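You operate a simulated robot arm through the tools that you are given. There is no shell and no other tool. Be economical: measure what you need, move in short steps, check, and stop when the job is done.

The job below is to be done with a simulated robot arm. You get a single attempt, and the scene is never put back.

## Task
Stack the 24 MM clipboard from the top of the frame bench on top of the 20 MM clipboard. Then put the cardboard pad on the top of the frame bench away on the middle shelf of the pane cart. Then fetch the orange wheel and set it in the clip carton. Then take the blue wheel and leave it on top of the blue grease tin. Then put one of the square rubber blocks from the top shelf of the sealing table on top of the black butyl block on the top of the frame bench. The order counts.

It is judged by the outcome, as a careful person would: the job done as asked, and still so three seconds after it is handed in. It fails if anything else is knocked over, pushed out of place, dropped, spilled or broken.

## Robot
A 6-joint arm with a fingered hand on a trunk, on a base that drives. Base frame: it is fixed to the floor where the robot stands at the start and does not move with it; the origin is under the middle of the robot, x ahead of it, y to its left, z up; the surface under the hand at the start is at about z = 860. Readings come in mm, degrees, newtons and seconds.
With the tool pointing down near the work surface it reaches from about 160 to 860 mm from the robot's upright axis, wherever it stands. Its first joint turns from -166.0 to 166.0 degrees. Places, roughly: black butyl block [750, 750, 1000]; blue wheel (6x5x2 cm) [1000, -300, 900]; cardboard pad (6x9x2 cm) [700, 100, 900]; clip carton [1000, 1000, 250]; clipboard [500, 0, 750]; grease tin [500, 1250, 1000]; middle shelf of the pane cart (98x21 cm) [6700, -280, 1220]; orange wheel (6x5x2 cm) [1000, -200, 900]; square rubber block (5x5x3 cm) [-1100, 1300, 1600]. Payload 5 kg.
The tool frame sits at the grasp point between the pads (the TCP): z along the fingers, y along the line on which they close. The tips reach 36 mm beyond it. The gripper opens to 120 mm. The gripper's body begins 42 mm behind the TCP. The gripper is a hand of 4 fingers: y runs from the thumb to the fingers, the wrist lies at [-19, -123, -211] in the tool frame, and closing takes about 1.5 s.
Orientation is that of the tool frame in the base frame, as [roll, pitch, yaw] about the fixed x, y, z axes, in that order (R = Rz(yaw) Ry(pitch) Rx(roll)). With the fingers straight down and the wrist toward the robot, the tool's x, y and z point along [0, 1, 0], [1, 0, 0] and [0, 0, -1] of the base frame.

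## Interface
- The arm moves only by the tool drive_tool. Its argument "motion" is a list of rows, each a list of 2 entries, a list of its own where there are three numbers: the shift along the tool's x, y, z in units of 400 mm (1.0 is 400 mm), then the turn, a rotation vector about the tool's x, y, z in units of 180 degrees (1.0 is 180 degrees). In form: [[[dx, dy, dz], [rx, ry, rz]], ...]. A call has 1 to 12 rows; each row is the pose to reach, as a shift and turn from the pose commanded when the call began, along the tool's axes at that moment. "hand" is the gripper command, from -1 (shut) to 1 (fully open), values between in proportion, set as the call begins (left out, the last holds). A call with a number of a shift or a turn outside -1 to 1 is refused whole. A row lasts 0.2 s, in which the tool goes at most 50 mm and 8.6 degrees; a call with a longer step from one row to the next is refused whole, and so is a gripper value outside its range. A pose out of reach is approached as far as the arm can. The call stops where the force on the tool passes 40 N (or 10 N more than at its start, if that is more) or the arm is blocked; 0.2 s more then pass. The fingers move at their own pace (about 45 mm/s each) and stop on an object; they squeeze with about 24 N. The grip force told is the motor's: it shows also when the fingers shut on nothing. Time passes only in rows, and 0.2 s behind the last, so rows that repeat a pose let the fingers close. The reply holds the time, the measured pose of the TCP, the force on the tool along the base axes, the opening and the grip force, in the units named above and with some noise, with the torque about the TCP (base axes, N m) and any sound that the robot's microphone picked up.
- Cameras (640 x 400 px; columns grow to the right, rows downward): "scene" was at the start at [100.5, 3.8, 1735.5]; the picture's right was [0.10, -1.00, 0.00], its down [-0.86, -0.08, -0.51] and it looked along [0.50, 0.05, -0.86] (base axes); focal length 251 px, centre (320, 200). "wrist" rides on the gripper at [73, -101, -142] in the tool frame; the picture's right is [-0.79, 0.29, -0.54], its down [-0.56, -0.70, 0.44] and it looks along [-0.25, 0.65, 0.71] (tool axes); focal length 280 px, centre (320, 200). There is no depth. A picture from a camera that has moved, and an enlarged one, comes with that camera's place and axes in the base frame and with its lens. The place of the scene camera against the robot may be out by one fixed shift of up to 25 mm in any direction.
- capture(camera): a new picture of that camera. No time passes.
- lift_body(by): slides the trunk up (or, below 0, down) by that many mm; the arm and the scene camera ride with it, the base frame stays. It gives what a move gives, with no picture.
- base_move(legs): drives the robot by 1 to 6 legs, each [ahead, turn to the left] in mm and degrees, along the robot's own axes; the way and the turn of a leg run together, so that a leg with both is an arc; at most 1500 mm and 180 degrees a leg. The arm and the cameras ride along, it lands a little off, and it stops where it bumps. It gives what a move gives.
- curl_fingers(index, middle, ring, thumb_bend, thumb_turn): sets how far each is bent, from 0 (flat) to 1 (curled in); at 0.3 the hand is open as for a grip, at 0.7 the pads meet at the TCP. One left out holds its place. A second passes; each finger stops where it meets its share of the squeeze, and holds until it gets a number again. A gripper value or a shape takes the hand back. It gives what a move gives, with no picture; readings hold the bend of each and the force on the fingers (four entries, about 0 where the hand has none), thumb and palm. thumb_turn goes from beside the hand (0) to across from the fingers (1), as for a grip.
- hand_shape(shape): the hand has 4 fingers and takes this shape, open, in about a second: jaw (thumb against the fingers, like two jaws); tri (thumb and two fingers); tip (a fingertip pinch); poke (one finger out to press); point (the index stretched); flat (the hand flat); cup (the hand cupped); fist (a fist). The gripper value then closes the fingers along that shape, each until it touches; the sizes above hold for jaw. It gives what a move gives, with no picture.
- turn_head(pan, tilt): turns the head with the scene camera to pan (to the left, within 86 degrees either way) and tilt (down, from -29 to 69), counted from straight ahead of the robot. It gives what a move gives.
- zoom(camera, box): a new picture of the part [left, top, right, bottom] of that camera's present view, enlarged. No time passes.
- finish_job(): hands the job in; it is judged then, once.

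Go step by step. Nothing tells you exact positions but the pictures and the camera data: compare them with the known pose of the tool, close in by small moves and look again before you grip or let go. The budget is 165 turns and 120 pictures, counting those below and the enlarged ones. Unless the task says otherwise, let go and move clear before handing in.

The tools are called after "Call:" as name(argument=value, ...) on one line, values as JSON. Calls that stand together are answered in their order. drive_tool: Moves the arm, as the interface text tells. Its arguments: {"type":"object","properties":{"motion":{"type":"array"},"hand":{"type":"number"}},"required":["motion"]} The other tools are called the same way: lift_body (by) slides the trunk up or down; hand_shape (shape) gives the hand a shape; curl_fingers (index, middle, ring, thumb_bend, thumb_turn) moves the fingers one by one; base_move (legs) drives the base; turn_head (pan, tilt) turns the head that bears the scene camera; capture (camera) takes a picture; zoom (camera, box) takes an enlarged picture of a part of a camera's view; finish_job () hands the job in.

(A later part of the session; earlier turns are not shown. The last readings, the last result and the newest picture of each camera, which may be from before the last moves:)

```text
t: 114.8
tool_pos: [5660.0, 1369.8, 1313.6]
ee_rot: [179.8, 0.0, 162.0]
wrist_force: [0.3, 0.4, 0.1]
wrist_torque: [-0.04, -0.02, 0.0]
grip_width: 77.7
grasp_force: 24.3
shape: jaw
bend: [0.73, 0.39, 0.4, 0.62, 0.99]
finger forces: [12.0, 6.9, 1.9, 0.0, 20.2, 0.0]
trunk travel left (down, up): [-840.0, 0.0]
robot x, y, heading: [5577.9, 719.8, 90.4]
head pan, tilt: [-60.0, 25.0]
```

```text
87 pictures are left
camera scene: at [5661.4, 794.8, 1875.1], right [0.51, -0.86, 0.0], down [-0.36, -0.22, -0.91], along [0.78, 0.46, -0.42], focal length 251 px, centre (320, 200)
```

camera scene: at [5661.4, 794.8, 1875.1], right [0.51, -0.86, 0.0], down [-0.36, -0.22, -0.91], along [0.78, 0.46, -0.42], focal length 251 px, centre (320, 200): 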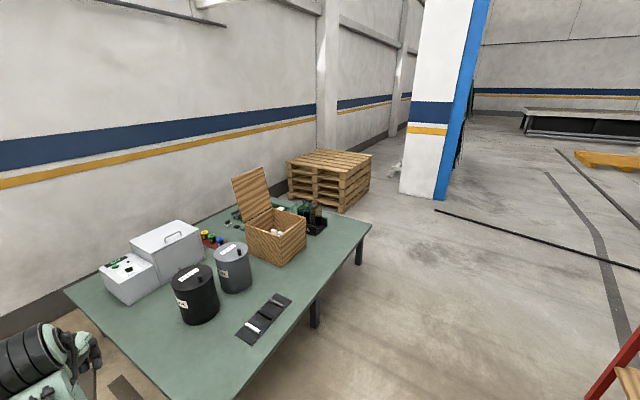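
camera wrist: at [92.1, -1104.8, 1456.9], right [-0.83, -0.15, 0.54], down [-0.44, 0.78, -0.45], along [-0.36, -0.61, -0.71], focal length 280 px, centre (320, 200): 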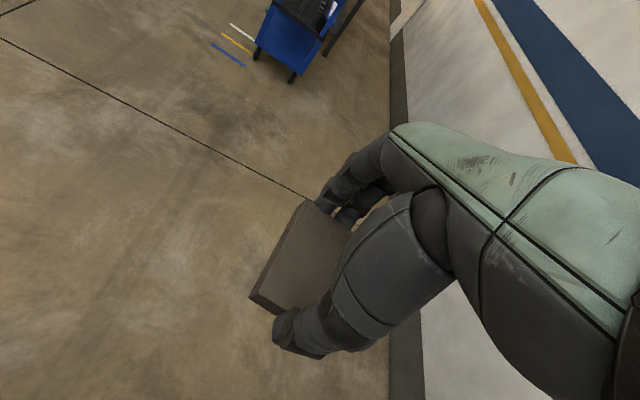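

The way is open beside the cart. I'll turn to face along it and advance to beside its middle, then look at the shelf.

Call:
base_move(legs=[[0, -90.4], [1000, 0]])

Call:
turn_head(pan=-80, tilt=30)

Call:
capture(camera="scene")

```text
t: 125.1
tool_pos: [7236.8, 646.0, 1314.1]
ee_rot: [179.7, 0.0, 71.9]
wrist_force: [-1.1, -0.5, -0.5]
wrist_torque: [0.02, 0.01, -0.02]
grip_width: 77.3
grasp_force: 24.1
shape: jaw
bend: [0.73, 0.39, 0.41, 0.62, 0.99]
finger forces: [11.9, 6.7, 1.7, 0.0, 19.9, 0.0]
trunk travel left (down, up): [-840.0, 0.0]
robot x, y, heading: [6586.2, 728.4, 0.6]
head pan, tilt: [-60.0, 25.0]
```

```text
t: 125.9
tool_pos: [7236.9, 646.7, 1314.3]
ee_rot: [179.7, 0.0, 71.9]
wrist_force: [0.5, 1.1, 0.6]
wrist_torque: [0.0, -0.01, 0.01]
grip_width: 77.3
grasp_force: 23.6
shape: jaw
bend: [0.73, 0.39, 0.41, 0.62, 0.99]
finger forces: [12.0, 6.7, 1.8, 0.1, 19.9, 0.0]
trunk travel left (down, up): [-840.0, 0.0]
robot x, y, heading: [6587.8, 728.8, 0.7]
head pan, tilt: [-80.0, 30.0]
```

```text
86 pictures are left
camera scene: at [6638.3, 636.0, 1867.2], right [-0.98, -0.18, 0.0], down [-0.09, 0.49, -0.87], along [0.16, -0.85, -0.5], focal length 251 px, centre (320, 200)
```

scene: 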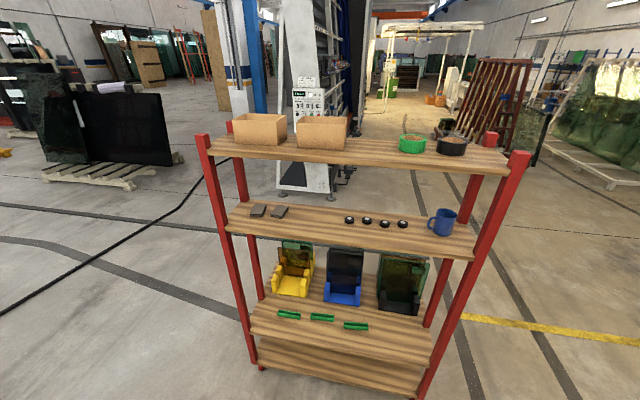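

The middle shelf has two pads at its far left, four small wheels and a mug; there's a free gap around x≈6850. I'll move a bit further and turn to face the shelf.

Call:
base_move(legs=[[250, 0], [0, -90.7]])

Call:
turn_head(pan=0, tilt=30)

Call:
capture(camera="scene")

Call:
capture(camera="wrist")

```text
t: 132.4
tool_pos: [6751.6, 80.6, 1315.2]
ee_rot: [179.6, 0.0, -18.5]
wrist_force: [0.0, 0.5, 0.5]
wrist_torque: [-0.01, -0.02, 0.0]
grip_width: 77.2
grasp_force: 24.0
shape: jaw
bend: [0.73, 0.39, 0.41, 0.63, 0.99]
finger forces: [11.9, 6.6, 1.7, 0.1, 19.6, 0.0]
trunk travel left (down, up): [-840.0, 0.0]
robot x, y, heading: [6837.3, 730.6, -89.8]
head pan, tilt: [-80.0, 30.0]
```

```text
t: 134.0
tool_pos: [6751.8, 81.5, 1314.4]
ee_rot: [179.7, 0.0, -18.5]
wrist_force: [0.1, 0.0, -0.1]
wrist_torque: [0.03, -0.01, -0.01]
grip_width: 77.1
grasp_force: 23.0
shape: jaw
bend: [0.73, 0.39, 0.41, 0.63, 0.99]
finger forces: [11.9, 6.6, 1.7, 0.0, 19.6, 0.0]
trunk travel left (down, up): [-840.0, 0.0]
robot x, y, heading: [6835.5, 729.7, -89.5]
head pan, tilt: [0.0, 30.0]
```

```text
85 pictures are left
camera scene: at [6840.9, 606.4, 1867.1], right [-1.0, 0.0, 0.0], down [0.0, 0.5, -0.87], along [0.0, -0.87, -0.5], focal length 251 px, centre (320, 200)
```

scene: 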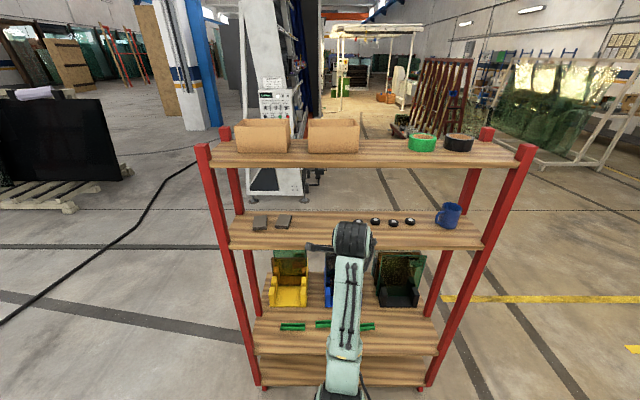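

```text
84 pictures are left
camera wrist: at [6851.8, 155.1, 1456.8], right [-0.84, -0.02, 0.54], down [-0.31, 0.84, -0.45], along [-0.45, -0.54, -0.71], focal length 280 px, centre (320, 200)
```

wrist: 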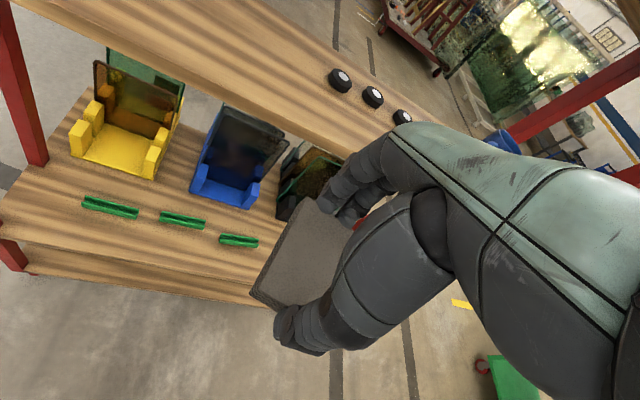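

The gap left of the wheels is directly ahead. I'll zoom in the wrist view for the shelf edge.

Call:
zoom(camera="wrist", box=[160, 0, 420, 163])

Call:
zoom(camera="scene", box=[220, 120, 480, 283])

```text
2.45 times, centred on (290, 82) of wrist
camera zoom: at [6851.8, 155.1, 1456.8], right [-0.84, -0.02, 0.54], down [-0.31, 0.84, -0.45], along [-0.45, -0.54, -0.71], focal length 688 px, centre (394, 491)
```

zoom: 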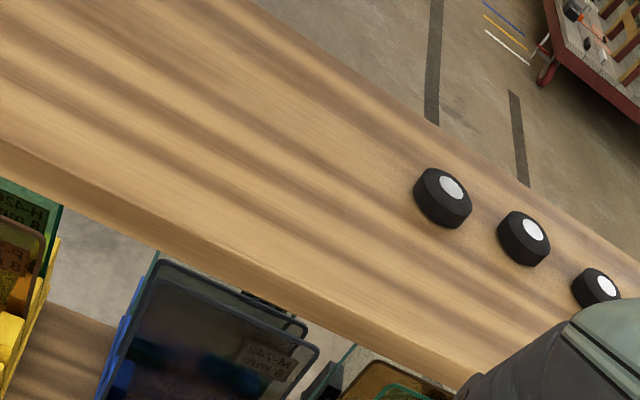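

```text
2.45 times, centred on (350, 202) of scene
camera zoom: at [6840.9, 606.4, 1867.1], right [-1.0, 0.0, 0.0], down [0.0, 0.5, -0.87], along [0.0, -0.87, -0.5], focal length 616 px, centre (246, 196)
```

zoom: 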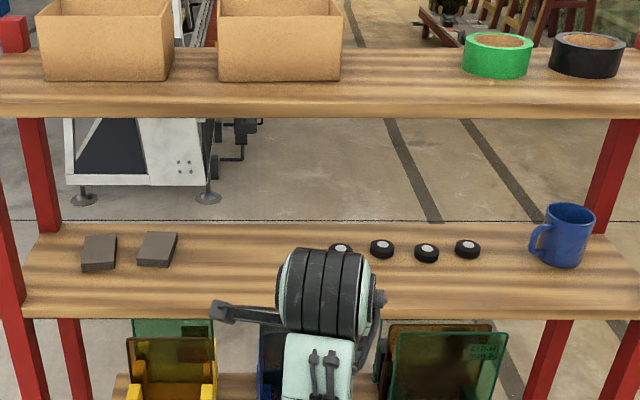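

The shelf's front edge is near y≈-130 and the gap at x≈6840. I'll square the hand up to the shelf, centre it on the gap and roll forward a little.

Call:
drive_tool(motion=[[[0.07, -0.023, 0], [0, 0, -0.035]], [[0.14, -0.047, 0], [0, 0, -0.07]], [[0.2086, -0.07, 0], [0, 0, -0.103]], [[0.2086, -0.07, 0], [0, 0, -0.103]]])

Call:
base_move(legs=[[140, 0]])

Call:
capture(camera="wrist")

Call:
capture(camera="scene")

```text
t: 135.0
tool_pos: [6839.2, 81.4, 1313.8]
ee_rot: [179.7, 0.1, 0.1]
wrist_force: [0.5, -0.7, 0.0]
wrist_torque: [0.02, -0.02, 0.01]
grip_width: 77.1
grasp_force: 24.4
shape: jaw
bend: [0.73, 0.39, 0.41, 0.63, 0.99]
finger forces: [11.9, 6.6, 1.7, 0.1, 19.5, 0.0]
trunk travel left (down, up): [-840.0, 0.0]
robot x, y, heading: [6837.8, 732.3, -89.8]
head pan, tilt: [0.0, 30.0]
```

```text
t: 136.4
tool_pos: [6839.4, -57.3, 1315.3]
ee_rot: [179.5, 0.1, 0.1]
wrist_force: [-0.1, 0.1, 0.1]
wrist_torque: [0.0, 0.03, 0.01]
grip_width: 77.3
grasp_force: 23.8
shape: jaw
bend: [0.73, 0.39, 0.41, 0.63, 0.99]
finger forces: [11.9, 6.7, 1.7, 0.0, 19.7, 0.1]
trunk travel left (down, up): [-840.0, 0.0]
robot x, y, heading: [6842.8, 587.0, -89.9]
head pan, tilt: [0.0, 30.0]
```

```text
81 pictures are left
camera wrist: at [6912.4, 44.6, 1457.0], right [-0.79, -0.28, 0.55], down [-0.56, 0.7, -0.45], along [-0.25, -0.66, -0.71], focal length 280 px, centre (320, 200)
```

wrist: 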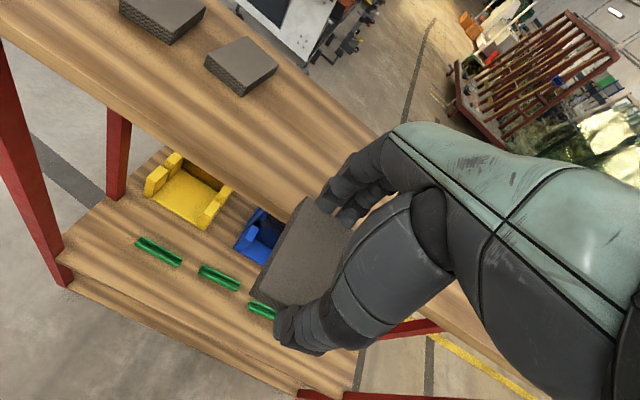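

```text
80 pictures are left
camera scene: at [6841.4, 468.7, 1867.4], right [-1.0, 0.0, 0.0], down [0.0, 0.5, -0.87], along [0.0, -0.87, -0.5], focal length 251 px, centre (320, 200)
```

scene: 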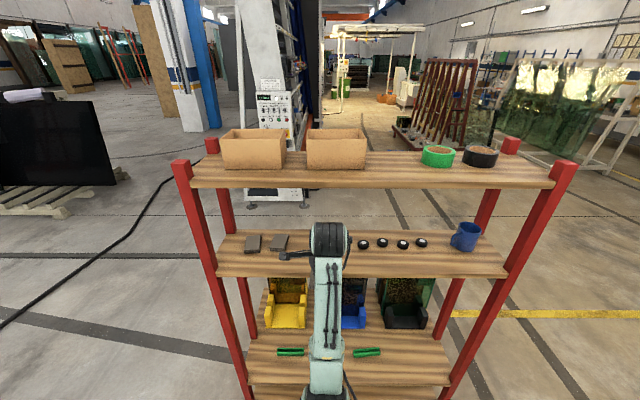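

I'll lower slightly so the pad bottom is ~30 mm above the shelf and the wrist stays clear of the top shelf, and roll in closer.

Call:
drive_tool(motion=[[[0, 0, 0.03], [0, 0, 0]], [[0, 0, 0.06], [0, 0, 0]], [[0, 0, 0.06], [0, 0, 0]]])

Call:
base_move(legs=[[80, 0]])

Call:
capture(camera="wrist")

```text
t: 137.2
tool_pos: [6841.2, -61.6, 1289.3]
ee_rot: [179.6, 0.0, 0.0]
wrist_force: [0.3, -0.6, -0.5]
wrist_torque: [-0.03, 0.01, 0.0]
grip_width: 77.2
grasp_force: 23.8
shape: jaw
bend: [0.73, 0.39, 0.41, 0.63, 0.99]
finger forces: [12.0, 6.6, 1.7, 0.0, 19.6, 0.0]
trunk travel left (down, up): [-840.0, 0.0]
robot x, y, heading: [6841.1, 587.2, -89.8]
head pan, tilt: [0.0, 30.0]
```

```text
t: 138.3
tool_pos: [6840.2, -138.8, 1289.3]
ee_rot: [179.6, 0.1, 0.1]
wrist_force: [-0.4, 0.6, -0.5]
wrist_torque: [0.01, -0.01, 0.03]
grip_width: 77.2
grasp_force: 24.4
shape: jaw
bend: [0.73, 0.39, 0.41, 0.63, 0.99]
finger forces: [12.0, 6.6, 1.6, 0.1, 19.7, 0.0]
trunk travel left (down, up): [-840.0, 0.0]
robot x, y, heading: [6836.7, 509.6, -90.0]
head pan, tilt: [0.0, 30.0]
```

```text
79 pictures are left
camera wrist: at [6912.5, -36.3, 1432.7], right [-0.79, -0.29, 0.54], down [-0.56, 0.7, -0.45], along [-0.25, -0.66, -0.71], focal length 280 px, centre (320, 200)
```

wrist: 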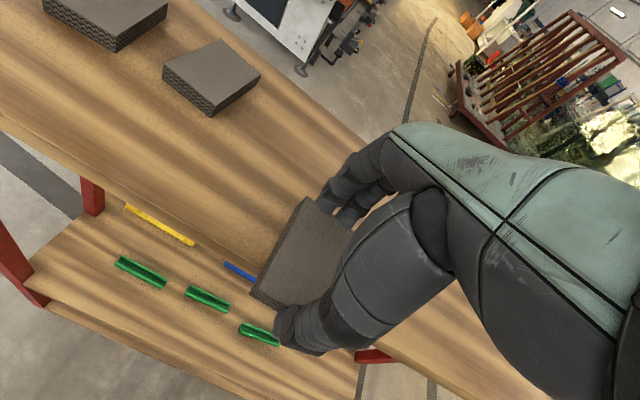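

Pads on the shelf triangulate to a shelf height of about 1206–1220. I'll reach in 80 mm and then descend carefully.

Call:
drive_tool(motion=[[[0, 0.1, 0], [0, 0, 0]], [[0, 0.2025, 0], [0, 0, 0]], [[0, 0.2025, 0], [0, 0, 0]], [[0, 0.2025, 0.05], [0, 0, 0]], [[0, 0.2025, 0.065], [0, 0, 0]], [[0, 0.2025, 0.065], [0, 0, 0]]])

Call:
capture(camera="wrist")

Call:
capture(camera="scene")

```text
t: 139.7
tool_pos: [6839.9, -222.6, 1265.0]
ee_rot: [179.7, 0.2, 0.1]
wrist_force: [-0.1, -0.1, -0.1]
wrist_torque: [0.03, -0.03, 0.0]
grip_width: 77.0
grasp_force: 24.0
shape: jaw
bend: [0.73, 0.39, 0.41, 0.63, 0.99]
finger forces: [12.0, 6.6, 1.7, 0.0, 19.7, 0.1]
trunk travel left (down, up): [-840.0, 0.0]
robot x, y, heading: [6837.9, 508.5, -89.6]
head pan, tilt: [0.0, 30.0]
```

```text
78 pictures are left
camera wrist: at [6912.4, -119.2, 1406.9], right [-0.79, -0.29, 0.54], down [-0.56, 0.7, -0.45], along [-0.25, -0.66, -0.71], focal length 280 px, centre (320, 200)
```

wrist: 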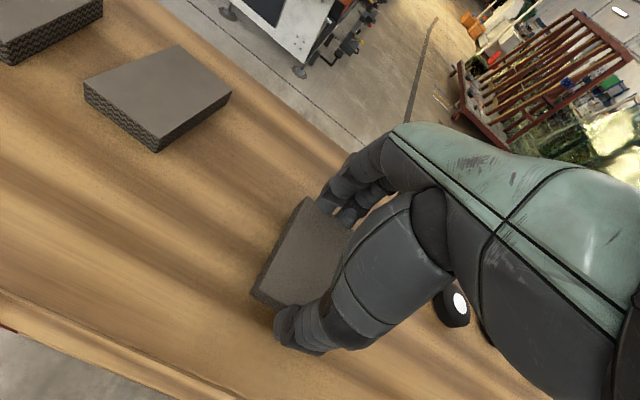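

```text
77 pictures are left
camera scene: at [6841.7, 386.2, 1867.2], right [-1.0, 0.0, 0.0], down [0.0, 0.5, -0.87], along [0.0, -0.87, -0.5], focal length 251 px, centre (320, 200)
```

scene: 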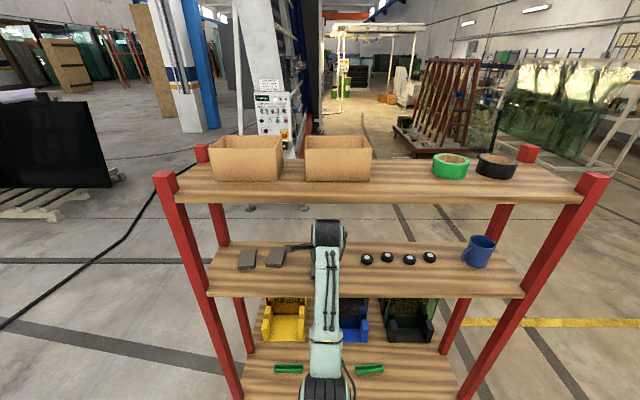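

The pad is over the shelf with room all round. Descending in small steps.

Call:
drive_tool(motion=[[[0, 0, 0.01], [0, 0, 0]], [[0, 0, 0.02], [0, 0, 0]], [[0, 0, 0.03], [0, 0, 0]]])

Call:
zoom(camera="wrist", box=[180, 160, 420, 360])

```text
t: 140.5
tool_pos: [6840.7, -221.0, 1257.7]
ee_rot: [179.0, 0.1, 0.0]
wrist_force: [0.1, -2.0, 25.9]
wrist_torque: [0.16, 0.06, -0.02]
grip_width: 77.0
grasp_force: 23.7
shape: jaw
bend: [0.27, 0.39, 0.41, 0.63, 1.0]
finger forces: [14.8, 8.6, 1.8, 0.1, 21.9, 0.0]
trunk travel left (down, up): [-840.0, 0.0]
robot x, y, heading: [6840.7, 512.0, -89.9]
head pan, tilt: [0.0, 30.0]
```

```text
2.00 times, centred on (300, 260) of wrist
camera zoom: at [6912.6, -116.1, 1399.3], right [-0.79, -0.28, 0.55], down [-0.56, 0.69, -0.45], along [-0.25, -0.67, -0.7], focal length 561 px, centre (360, 80)
```

zoom: 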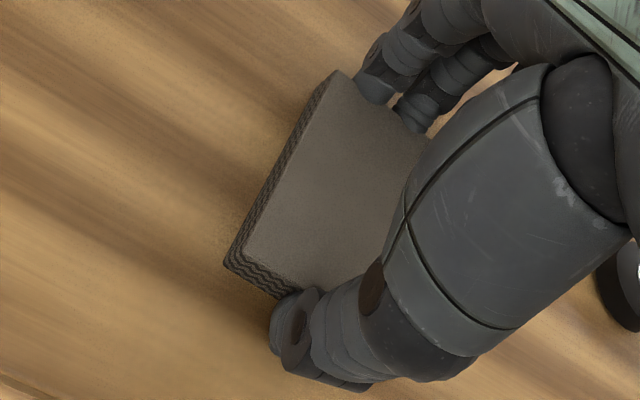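

It's resting on the shelf (26 N press). I'll relax the push and open the hand.

Call:
drive_tool(motion=[[[0, 0, -0.01], [0, 0, 0]]])

Call:
drive_tool(motion=[[[0, 0, 0], [0, 0, 0]], [[0, 0, 0], [0, 0, 0]], [[0, 0, 0], [0, 0, 0]], [[0, 0, 0], [0, 0, 0]], [[0, 0, 0], [0, 0, 0]], [[0, 0, 0], [0, 0, 0]]], hand=1)

Call:
zoom(camera="wrist", box=[180, 160, 420, 360])

```text
t: 140.9
tool_pos: [6839.9, -220.3, 1259.7]
ee_rot: [179.6, 0.0, 0.1]
wrist_force: [0.2, -5.3, 21.1]
wrist_torque: [-0.17, 0.04, -0.02]
grip_width: 76.6
grasp_force: 23.7
shape: jaw
bend: [0.27, 0.38, 0.41, 0.64, 1.0]
finger forces: [15.0, 9.0, 1.8, 0.0, 20.7, 0.1]
trunk travel left (down, up): [-840.0, 0.0]
robot x, y, heading: [6835.6, 509.3, -90.0]
head pan, tilt: [0.0, 30.0]
```

```text
t: 142.3
tool_pos: [6841.6, -220.1, 1256.7]
ee_rot: [179.7, 0.1, -0.1]
wrist_force: [-0.1, 1.7, 5.0]
wrist_torque: [-0.29, 0.02, -0.03]
grip_width: 118.2
grasp_force: 0.1
shape: jaw
bend: [0.3, 0.3, 0.3, 0.3, 0.98]
finger forces: [0.1, 4.8, 0.1, 0.0, 0.1, 0.0]
trunk travel left (down, up): [-840.0, 0.0]
robot x, y, heading: [6836.5, 507.4, -89.8]
head pan, tilt: [0.0, 30.0]
```

```text
2.00 times, centred on (300, 260) of wrist
camera zoom: at [6912.6, -117.8, 1398.7], right [-0.79, -0.29, 0.54], down [-0.56, 0.7, -0.45], along [-0.25, -0.66, -0.71], focal length 561 px, centre (360, 80)
```

zoom: 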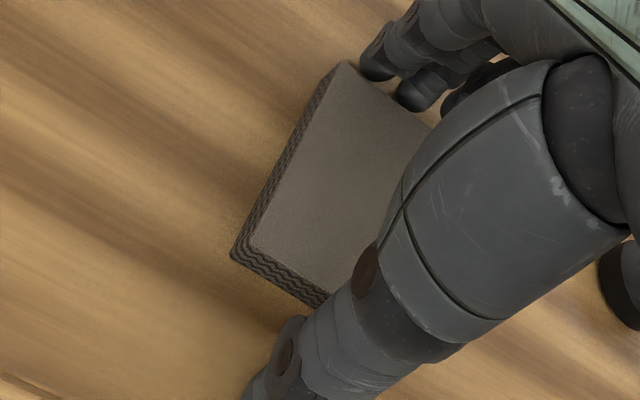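

The pad is free and flat on the shelf. I'll lift slightly, withdraw, and check.

Call:
drive_tool(motion=[[[0, 0, -0.03], [0, 0, 0]], [[0, 0, -0.075], [0, 0, 0]], [[0, -0.1, -0.085], [0, 0, 0]], [[0, -0.2, -0.085], [0, 0, 0]], [[0, -0.2, -0.085], [0, 0, 0]]])

Call:
base_move(legs=[[-250, 0]])

Call:
capture(camera="scene")

```text
t: 143.5
tool_pos: [6839.1, -142.3, 1288.0]
ee_rot: [179.7, 0.1, 0.1]
wrist_force: [0.0, -0.1, -0.7]
wrist_torque: [0.0, -0.03, -0.02]
grip_width: 119.9
grasp_force: 0.1
shape: jaw
bend: [0.3, 0.3, 0.3, 0.3, 0.98]
finger forces: [0.1, 0.0, 0.0, 0.1, 0.1, 0.0]
trunk travel left (down, up): [-840.0, 0.0]
robot x, y, heading: [6838.4, 507.3, -90.0]
head pan, tilt: [0.0, 30.0]
```

```text
t: 145.4
tool_pos: [6839.7, 108.6, 1289.3]
ee_rot: [179.7, 0.1, 0.1]
wrist_force: [1.3, -1.3, -0.7]
wrist_torque: [0.0, -0.02, 0.02]
grip_width: 120.2
grasp_force: 0.1
shape: jaw
bend: [0.3, 0.3, 0.3, 0.3, 0.98]
finger forces: [0.1, 0.1, 0.0, 0.1, 0.0, 0.1]
trunk travel left (down, up): [-840.0, 0.0]
robot x, y, heading: [6833.7, 763.3, -89.9]
head pan, tilt: [0.0, 30.0]
```

```text
74 pictures are left
camera scene: at [6841.0, 635.9, 1867.0], right [-1.0, 0.0, 0.0], down [0.0, 0.5, -0.87], along [0.0, -0.87, -0.5], focal length 251 px, centre (320, 200)
```

scene: 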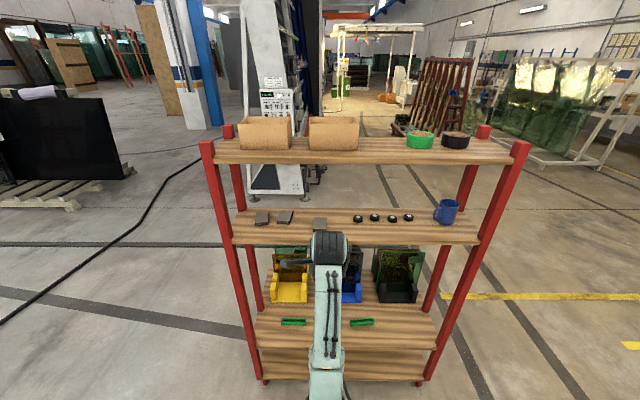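

The pad sits neatly on the middle shelf. Now I'll drive back around to the far side of the frame bench to reach the wheels and the carton.

Call:
base_move(legs=[[0, -90.1], [1230, 0], [0, 90], [1300, 0], [400, 0], [0, -90]])

Call:
base_move(legs=[[1500, 0], [1500, 0], [500, 0]])

Call:
turn_head(pan=-15, tilt=20)

Call:
capture(camera="scene")

```text
t: 175.0
tool_pos: [4974.0, -951.6, 1289.9]
ee_rot: [179.7, 0.1, -89.1]
wrist_force: [0.6, -0.5, 0.2]
wrist_torque: [0.02, 0.01, -0.01]
grip_width: 119.6
grasp_force: 0.0
shape: jaw
bend: [0.3, 0.3, 0.3, 0.3, 0.98]
finger forces: [0.1, 0.0, 0.0, 0.0, 0.0, 0.0]
trunk travel left (down, up): [-840.0, 0.0]
robot x, y, heading: [5624.0, -940.0, -179.1]
head pan, tilt: [0.0, 30.0]
```

```text
t: 193.7
tool_pos: [1484.3, -946.1, 1290.3]
ee_rot: [179.6, 0.1, -90.4]
wrist_force: [0.1, -0.2, -0.3]
wrist_torque: [0.0, -0.02, 0.01]
grip_width: 119.9
grasp_force: 0.0
shape: jaw
bend: [0.3, 0.3, 0.3, 0.3, 0.98]
finger forces: [0.0, 0.0, 0.0, 0.0, 0.0, 0.0]
trunk travel left (down, up): [-840.0, 0.0]
robot x, y, heading: [2132.9, -947.1, 179.8]
head pan, tilt: [0.0, 30.0]
```

```text
t: 194.5
tool_pos: [1484.0, -947.1, 1289.5]
ee_rot: [179.7, 0.1, -90.4]
wrist_force: [0.6, -0.7, 0.5]
wrist_torque: [0.01, -0.01, 0.03]
grip_width: 119.8
grasp_force: 0.1
shape: jaw
bend: [0.3, 0.3, 0.3, 0.3, 0.98]
finger forces: [0.0, 0.0, 0.0, 0.0, 0.1, 0.0]
trunk travel left (down, up): [-840.0, 0.0]
robot x, y, heading: [2132.5, -951.7, 179.8]
head pan, tilt: [-15.0, 20.0]
```

```text
73 pictures are left
camera scene: at [2017.3, -928.0, 1883.1], right [0.26, 0.96, 0.0], down [0.33, -0.09, -0.94], along [-0.91, 0.25, -0.34], focal length 251 px, centre (320, 200)
```

scene: 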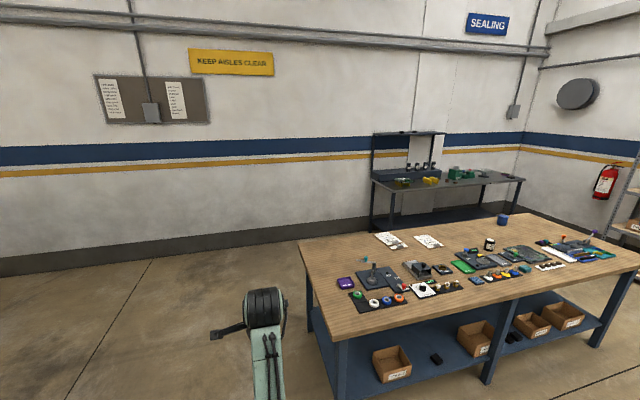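

The bench's rear side is visible, with cartons on its lower shelf. I'll zoom in on the cartons and the bench top.

Call:
zoom(camera="scene", box=[350, 280, 610, 400])

Call:
zoom(camera="scene", box=[370, 200, 630, 320])

Call:
zoom(camera="scene", box=[350, 120, 530, 240])

```text
2.46 times, centred on (480, 340) of scene
camera zoom: at [2017.3, -928.0, 1883.1], right [0.26, 0.96, 0.0], down [0.33, -0.09, -0.94], along [-0.91, 0.25, -0.34], focal length 617 px, centre (-74, -145)
```

zoom: 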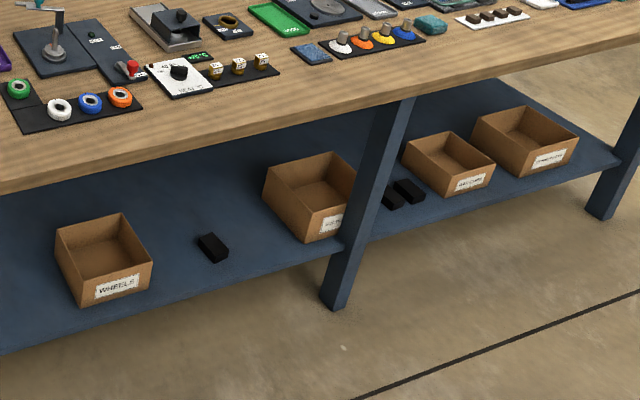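

```text
2.46 times, centred on (500, 260) of scene
camera zoom: at [2017.3, -928.0, 1883.1], right [0.26, 0.96, 0.0], down [0.33, -0.09, -0.94], along [-0.91, 0.25, -0.34], focal length 617 px, centre (-123, 52)
```

zoom: 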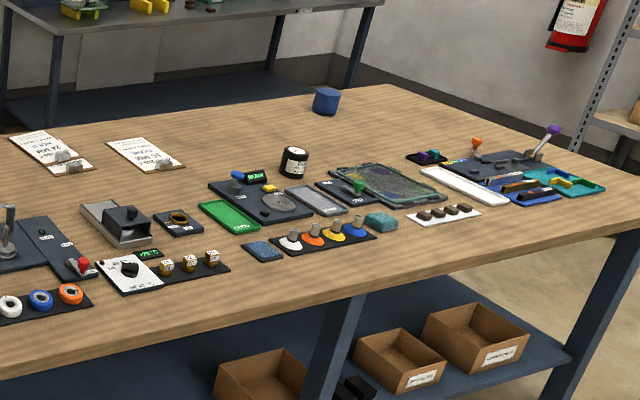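

```text
3.33 times, centred on (440, 180) of scene
camera zoom: at [2017.3, -928.0, 1883.1], right [0.26, 0.96, 0.0], down [0.33, -0.09, -0.94], along [-0.91, 0.25, -0.34], focal length 836 px, centre (-80, 267)
```

zoom: 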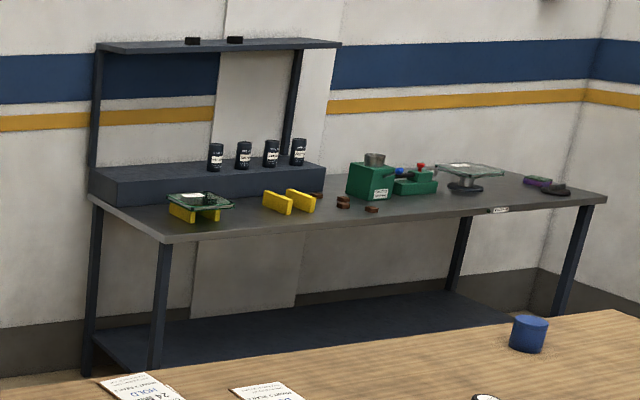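

The small black rubber blocks are on the sealing table's top shelf, and four labelled cartons sit on the lower shelf. I'll park in front of the wheels, facing the bench from its rear.

Call:
base_move(legs=[[0, -89.8], [730, 0], [0, 90], [380, 0]])

Call:
lift_body(by=-90)

Call:
turn_head(pan=0, tilt=55)

Call:
capture(camera="scene")

Call:
capture(camera="wrist")

```text
t: 210.1
tool_pos: [1094.8, -222.7, 1290.3]
ee_rot: [179.6, 0.1, -90.0]
wrist_force: [-0.3, 0.4, 0.5]
wrist_torque: [0.01, 0.0, -0.01]
grip_width: 119.6
grasp_force: 0.0
shape: jaw
bend: [0.3, 0.3, 0.3, 0.3, 0.98]
finger forces: [0.0, 0.0, 0.1, 0.0, 0.0, 0.0]
trunk travel left (down, up): [-840.0, 0.0]
robot x, y, heading: [1741.6, -221.1, -179.9]
head pan, tilt: [-15.0, 20.0]
```

```text
t: 211.3
tool_pos: [1093.6, -223.1, 1200.0]
ee_rot: [179.7, 0.1, -90.0]
wrist_force: [-0.2, 0.9, 0.4]
wrist_torque: [0.01, 0.0, 0.01]
grip_width: 119.9
grasp_force: 0.1
shape: jaw
bend: [0.3, 0.3, 0.3, 0.3, 0.98]
finger forces: [0.0, 0.0, 0.0, 0.1, 0.0, 0.0]
trunk travel left (down, up): [-750.0, 90.0]
robot x, y, heading: [1745.9, -219.5, -179.8]
head pan, tilt: [-15.0, 20.0]
```

```text
t: 212.3
tool_pos: [1093.7, -222.9, 1200.2]
ee_rot: [179.7, 0.1, -90.0]
wrist_force: [0.4, 0.0, 0.4]
wrist_torque: [0.0, 0.0, 0.01]
grip_width: 120.1
grasp_force: 0.0
shape: jaw
bend: [0.3, 0.3, 0.3, 0.3, 0.98]
finger forces: [0.0, 0.0, 0.0, 0.0, 0.0, 0.0]
trunk travel left (down, up): [-750.0, 90.0]
robot x, y, heading: [1748.0, -219.5, -180.1]
head pan, tilt: [0.0, 55.0]
```

```text
69 pictures are left
camera scene: at [1646.4, -224.1, 1741.2], right [0.0, 1.0, 0.0], down [0.82, 0.0, -0.57], along [-0.57, 0.0, -0.82], focal length 251 px, centre (320, 200)
```

scene: 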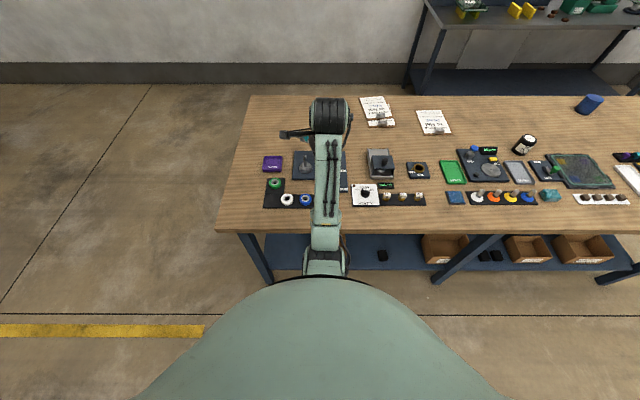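

```text
68 pictures are left
camera wrist: at [1195.8, -295.1, 1341.9], right [-0.28, 0.79, 0.54], down [0.7, 0.56, -0.45], along [-0.66, 0.25, -0.71], focal length 280 px, centre (320, 200)
```

wrist: 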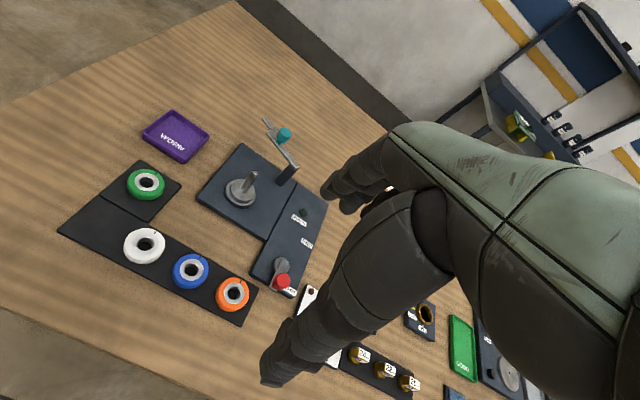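

The orange wheel is at about [1046, -210] with the blue one beside it and a red lever behind. I'll use the thumb-and-two-fingers shape to avoid the lever and come down over the orange wheel.

Call:
hand_shape(shape="tri")

Call:
drive_tool(motion=[[[-0.01, 0.02, 0.1], [0, 0, 0]], [[-0.02, 0.05, 0.2], [0, 0, 0]], [[-0.03, 0.08, 0.3], [0, 0, 0]], [[-0.0325, 0.12, 0.4], [0, 0, 0]], [[-0.0325, 0.12, 0.5], [0, 0, 0]], [[-0.0325, 0.12, 0.5], [0, 0, 0]]])

Call:
capture(camera="wrist")

```text
t: 213.2
tool_pos: [1094.6, -223.3, 1200.2]
ee_rot: [179.7, 0.1, -90.1]
wrist_force: [0.5, -0.7, 0.0]
wrist_torque: [-0.02, -0.01, 0.02]
grip_width: 119.8
grasp_force: 0.1
shape: tri
bend: [0.3, 0.3, 0.99, 0.3, 0.98]
finger forces: [0.0, 0.0, 0.1, 0.1, 0.0, 0.0]
trunk travel left (down, up): [-750.0, 90.0]
robot x, y, heading: [1745.1, -220.2, -180.0]
head pan, tilt: [0.0, 55.0]
```

```text
t: 214.6
tool_pos: [1046.0, -209.5, 1000.0]
ee_rot: [179.7, 0.2, -90.0]
wrist_force: [0.2, 0.6, 0.6]
wrist_torque: [0.03, 0.0, 0.02]
grip_width: 119.8
grasp_force: 0.0
shape: tri
bend: [0.3, 0.3, 0.99, 0.3, 0.98]
finger forces: [0.1, 0.0, 0.1, 0.0, 0.0, 0.0]
trunk travel left (down, up): [-750.0, 90.0]
robot x, y, heading: [1745.5, -219.6, -179.9]
head pan, tilt: [0.0, 55.0]
```

```text
67 pictures are left
camera wrist: at [1146.0, -281.7, 1142.1], right [-0.28, 0.79, 0.54], down [0.7, 0.56, -0.45], along [-0.66, 0.25, -0.71], focal length 280 px, centre (320, 200)
```

wrist: 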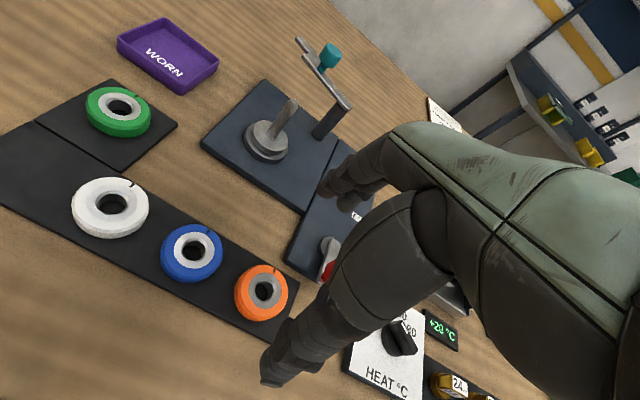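

The wheel is centred under the TCP. I'll rotate the hand 20° so the fingers stay clear of the red lever, then descend.

Call:
drive_tool(motion=[[[0, 0, 0], [0, 0, -0.04]], [[0, 0, 0], [0, 0, -0.08]], [[0, 0, 0], [0, 0, -0.111]], [[0, 0, 0.08], [0, 0, -0.111]], [[0, 0, 0.15], [0, 0, -0.111]], [[0, 0, 0.2], [0, 0, -0.111]], [[0, 0, 0.2], [0, 0, -0.111]]])

Call:
capture(camera="wrist")

Call:
zoom(camera="scene", box=[250, 130, 430, 250])

```text
t: 216.2
tool_pos: [1044.8, -209.8, 918.8]
ee_rot: [179.7, 0.3, -70.0]
wrist_force: [-1.0, -0.2, 0.3]
wrist_torque: [0.02, 0.0, 0.01]
grip_width: 119.8
grasp_force: 0.0
shape: tri
bend: [0.3, 0.3, 0.99, 0.3, 0.98]
finger forces: [0.0, 0.0, 0.0, 0.0, 0.0, 0.0]
trunk travel left (down, up): [-750.0, 90.0]
robot x, y, heading: [1747.8, -218.3, -179.8]
head pan, tilt: [0.0, 55.0]
```

```text
66 pictures are left
camera wrist: at [1165.1, -243.0, 1061.4], right [-0.54, 0.64, 0.55], down [0.46, 0.77, -0.44], along [-0.7, 0.01, -0.71], focal length 280 px, centre (320, 200)
```

wrist: 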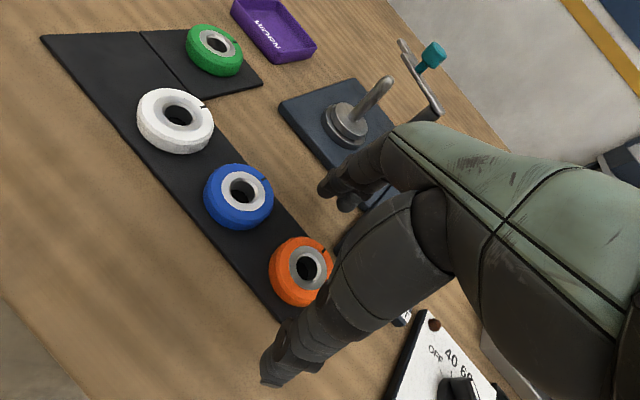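

```text
3.33 times, centred on (340, 190) of scene
camera zoom: at [1646.7, -224.2, 1741.1], right [0.0, 1.0, 0.0], down [0.82, 0.0, -0.57], along [-0.57, 0.0, -0.82], focal length 836 px, centre (253, 233)
```

zoom: 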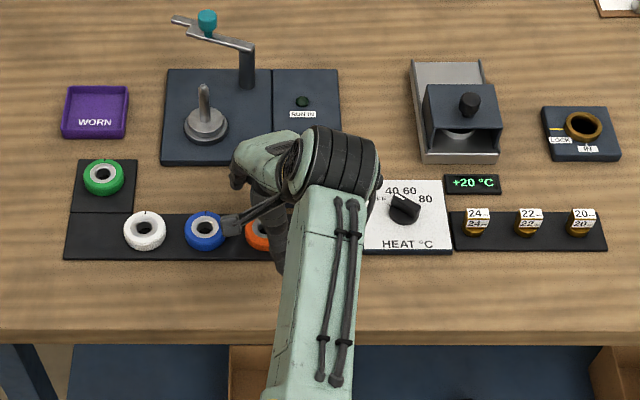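

Nicely positioned; final small adjust and down, then close.

Call:
drive_tool(motion=[[[0.0065, -0.011, 0.015], [0, 0, 0]], [[0.0065, -0.011, 0.031], [0, 0, 0]], [[0.0065, -0.011, 0.031], [0, 0, 0]]])

Call:
drive_tool(motion=[[[0, 0, 0], [0, 0, 0]], [[0, 0, 0], [0, 0, 0]], [[0, 0, 0], [0, 0, 0]], [[0, 0, 0], [0, 0, 0]], [[0, 0, 0], [0, 0, 0]], [[0, 0, 0], [0, 0, 0]], [[0, 0, 0], [0, 0, 0]], [[0, 0, 0], [0, 0, 0]]], hand=-1)

Call:
capture(camera="wrist")

```text
t: 217.0
tool_pos: [1050.9, -210.6, 906.6]
ee_rot: [179.7, 0.2, -70.1]
wrist_force: [-0.4, 0.2, 0.0]
wrist_torque: [-0.01, 0.0, -0.02]
grip_width: 119.7
grasp_force: 0.1
shape: tri
bend: [0.3, 0.3, 0.99, 0.3, 0.98]
finger forces: [0.1, 0.0, 0.1, 0.0, 0.1, 0.0]
trunk travel left (down, up): [-750.0, 90.0]
robot x, y, heading: [1747.0, -223.6, -179.9]
head pan, tilt: [0.0, 55.0]
```

```text
t: 218.8
tool_pos: [1050.4, -211.4, 907.2]
ee_rot: [179.6, 0.2, -70.1]
wrist_force: [0.3, 0.3, 0.2]
wrist_torque: [0.02, 0.01, 0.02]
grip_width: 41.4
grasp_force: 24.1
shape: tri
bend: [0.74, 0.51, 1.0, 0.73, 1.0]
finger forces: [9.7, 10.8, 0.1, 0.0, 21.5, 0.0]
trunk travel left (down, up): [-750.0, 90.0]
robot x, y, heading: [1745.6, -221.4, -180.1]
head pan, tilt: [0.0, 55.0]
```

```text
64 pictures are left
camera wrist: at [1169.8, -243.7, 1049.2], right [-0.54, 0.64, 0.55], down [0.46, 0.77, -0.44], along [-0.7, 0.01, -0.71], focal length 280 px, centre (320, 200)
```

wrist: 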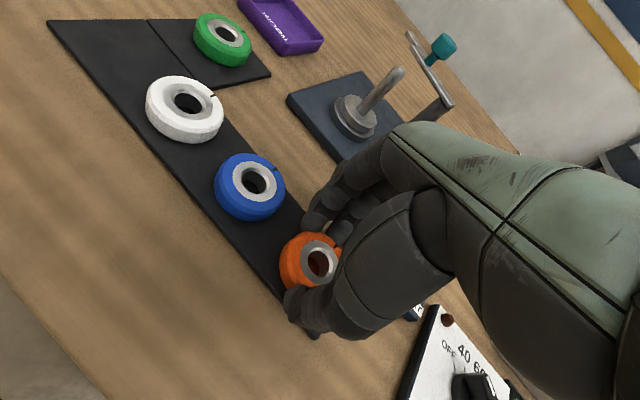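

The orange wheel is gripped. I'll lift it, back away, and drive along the rear of the bench to in front of the cartons.

Call:
drive_tool(motion=[[[0, 0, -0.05], [0, 0, 0]], [[0, 0, -0.15], [0, 0, 0]], [[0, 0, -0.25], [0, 0, 0]], [[0, 0, -0.35], [0, 0, 0]], [[0, 0, -0.45], [0, 0, 0]], [[0, 0, -0.45], [0, 0, 0]]])

Call:
base_move(legs=[[-350, 0], [0, -90], [1150, 0], [0, 90]])

Call:
turn_head(pan=0, tilt=40)

Call:
capture(camera="scene")

Call:
capture(camera="wrist")

```text
t: 220.2
tool_pos: [1051.1, -210.5, 1087.5]
ee_rot: [179.7, 0.2, -70.2]
wrist_force: [0.5, -0.4, 0.2]
wrist_torque: [-0.02, -0.02, 0.02]
grip_width: 41.5
grasp_force: 24.0
shape: tri
bend: [0.74, 0.51, 1.0, 0.73, 1.0]
finger forces: [9.8, 10.8, 0.0, 0.1, 21.5, 0.1]
trunk travel left (down, up): [-750.0, 90.0]
robot x, y, heading: [1746.1, -220.7, -179.8]
head pan, tilt: [0.0, 55.0]
```

```text
t: 237.8
tool_pos: [1398.9, 921.4, 1087.7]
ee_rot: [179.7, 0.2, -69.0]
wrist_force: [0.8, -0.4, -0.3]
wrist_torque: [0.01, -0.02, 0.0]
grip_width: 40.7
grasp_force: 24.3
shape: tri
bend: [0.74, 0.51, 1.0, 0.74, 1.0]
finger forces: [9.8, 10.5, 0.0, 0.0, 20.8, 0.0]
trunk travel left (down, up): [-750.0, 90.0]
robot x, y, heading: [2091.9, 919.9, -178.9]
head pan, tilt: [0.0, 55.0]
```

```text
t: 238.5
tool_pos: [1397.9, 920.8, 1087.5]
ee_rot: [179.7, 0.2, -69.1]
wrist_force: [-0.3, -0.2, -0.5]
wrist_torque: [0.02, 0.03, 0.03]
grip_width: 40.8
grasp_force: 24.4
shape: tri
bend: [0.74, 0.51, 1.0, 0.74, 1.0]
finger forces: [9.8, 10.5, 0.0, 0.0, 20.9, 0.0]
trunk travel left (down, up): [-750.0, 90.0]
robot x, y, heading: [2090.7, 919.9, -178.8]
head pan, tilt: [0.0, 40.0]
```

```text
63 pictures are left
camera scene: at [1981.3, 916.3, 1761.7], right [-0.02, 1.0, 0.0], down [0.64, 0.01, -0.77], along [-0.77, -0.01, -0.64], focal length 251 px, centre (320, 200)
```

scene: 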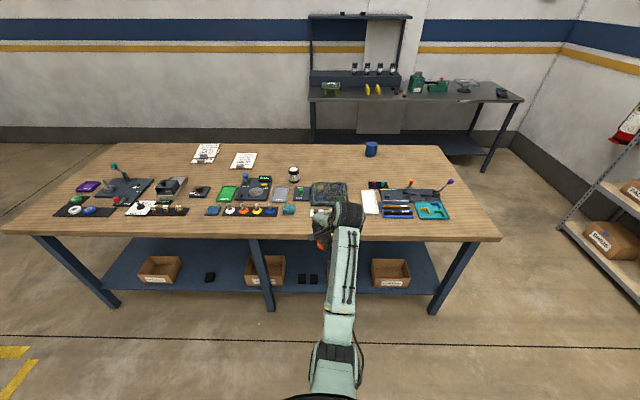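

```text
62 pictures are left
camera wrist: at [1519.0, 889.0, 1229.7], right [-0.55, 0.63, 0.55], down [0.45, 0.77, -0.44], along [-0.7, 0.0, -0.71], focal length 280 px, centre (320, 200)
```

wrist: 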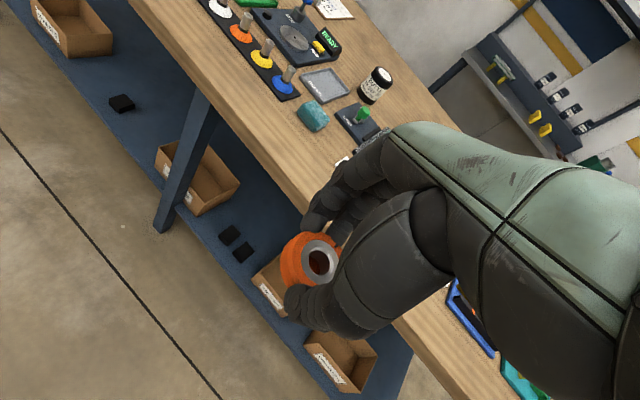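

I need to read the carton labels before choosing.

Call:
zoom(camera="wrist", box=[220, 240, 400, 400])

Call:
zoom(camera="scene", box=[240, 240, 440, 310])

```text
2.50 times, centred on (310, 320) of wrist
camera zoom: at [1519.0, 889.0, 1229.7], right [-0.55, 0.63, 0.55], down [0.45, 0.77, -0.44], along [-0.7, 0.0, -0.71], focal length 701 px, centre (345, -100)
```

zoom: 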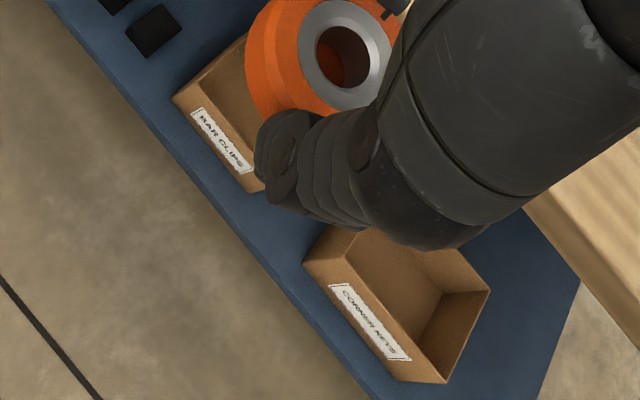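

```text
3.20 times, centred on (340, 275) of scene
camera zoom: at [1981.3, 916.3, 1761.7], right [-0.02, 1.0, 0.0], down [0.64, 0.01, -0.77], along [-0.77, -0.01, -0.64], focal length 803 px, centre (256, -40)
```

zoom: 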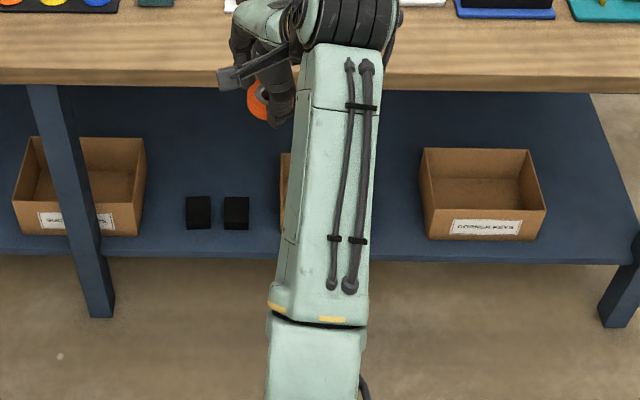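

The "BAR CLIPS" carton, at about y≈1050, is the clip carton. I'll line up with it, straighten the hand, and lower the trunk so I can see under the bench.

Call:
base_move(legs=[[0, -91.1], [135, 0], [0, 90]])

Call:
drive_tool(motion=[[[0, 0, 0], [0, 0, 0.04]], [[0, 0, 0], [0, 0, 0.08]], [[0, 0, 0], [0, 0, 0.111]], [[0, 0, 0], [0, 0, 0.111]]])

Call:
lift_body(by=-600)

Call:
turn_head(pan=0, tilt=40)

Call:
capture(camera="scene")

Call:
capture(camera="wrist")

```text
t: 249.0
tool_pos: [1396.6, 1065.9, 1086.8]
ee_rot: [179.7, 0.1, -70.1]
wrist_force: [-0.4, 0.0, -0.8]
wrist_torque: [-0.02, -0.01, 0.01]
grip_width: 40.1
grasp_force: 23.8
shape: tri
bend: [0.74, 0.51, 1.0, 0.74, 1.0]
finger forces: [9.7, 10.4, 0.1, 0.0, 20.4, 0.0]
trunk travel left (down, up): [-750.0, 90.0]
robot x, y, heading: [2092.2, 1058.5, -180.0]
head pan, tilt: [0.0, 40.0]
```

```text
t: 250.0
tool_pos: [1397.9, 1066.6, 1086.6]
ee_rot: [179.8, 0.1, -90.0]
wrist_force: [0.2, -0.4, -0.9]
wrist_torque: [-0.01, -0.02, 0.03]
grip_width: 40.6
grasp_force: 23.7
shape: tri
bend: [0.74, 0.51, 1.0, 0.74, 1.0]
finger forces: [9.7, 10.4, 0.0, 0.0, 20.5, 0.0]
trunk travel left (down, up): [-750.0, 90.0]
robot x, y, heading: [2090.5, 1058.8, -180.0]
head pan, tilt: [0.0, 40.0]
```

```text
refused: -600 is not a number from -400 to 400
```

```text
t: 250.6
tool_pos: [1397.8, 1066.6, 1087.3]
ee_rot: [179.7, 0.1, -90.0]
wrist_force: [0.3, -0.4, -0.2]
wrist_torque: [0.03, 0.01, -0.03]
grip_width: 40.4
grasp_force: 23.5
shape: tri
bend: [0.74, 0.51, 1.0, 0.74, 1.0]
finger forces: [9.7, 10.4, 0.0, 0.0, 20.4, 0.0]
trunk travel left (down, up): [-750.0, 90.0]
robot x, y, heading: [2092.7, 1060.5, -179.9]
head pan, tilt: [0.0, 40.0]
```

```text
59 pictures are left
camera scene: at [1980.4, 1053.5, 1761.8], right [0.0, 1.0, 0.0], down [0.64, 0.0, -0.77], along [-0.77, 0.0, -0.64], focal length 251 px, centre (320, 200)
```

scene: 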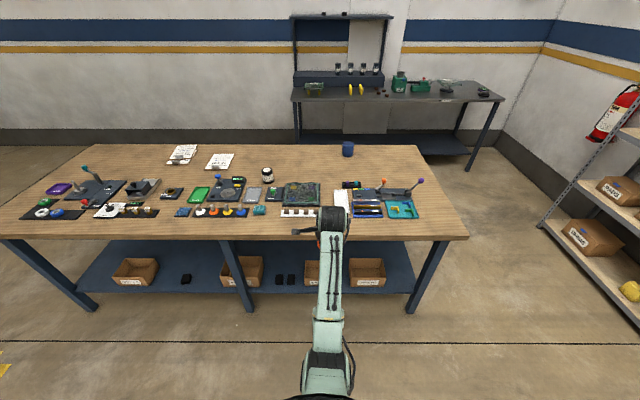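

```text
58 pictures are left
camera wrist: at [1499.3, 994.1, 1229.9], right [-0.29, 0.79, 0.54], down [0.7, 0.56, -0.45], along [-0.66, 0.25, -0.71], focal length 280 px, centre (320, 200)
```

wrist: 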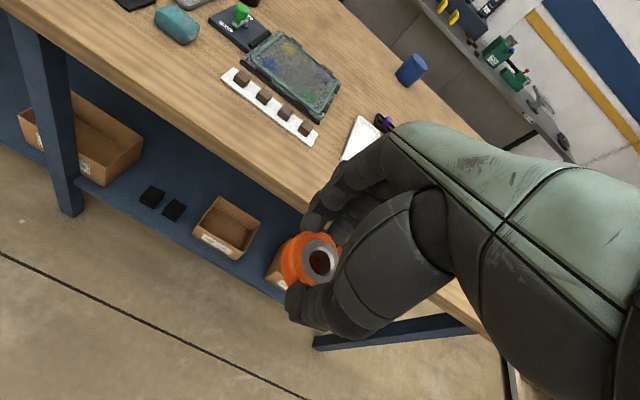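

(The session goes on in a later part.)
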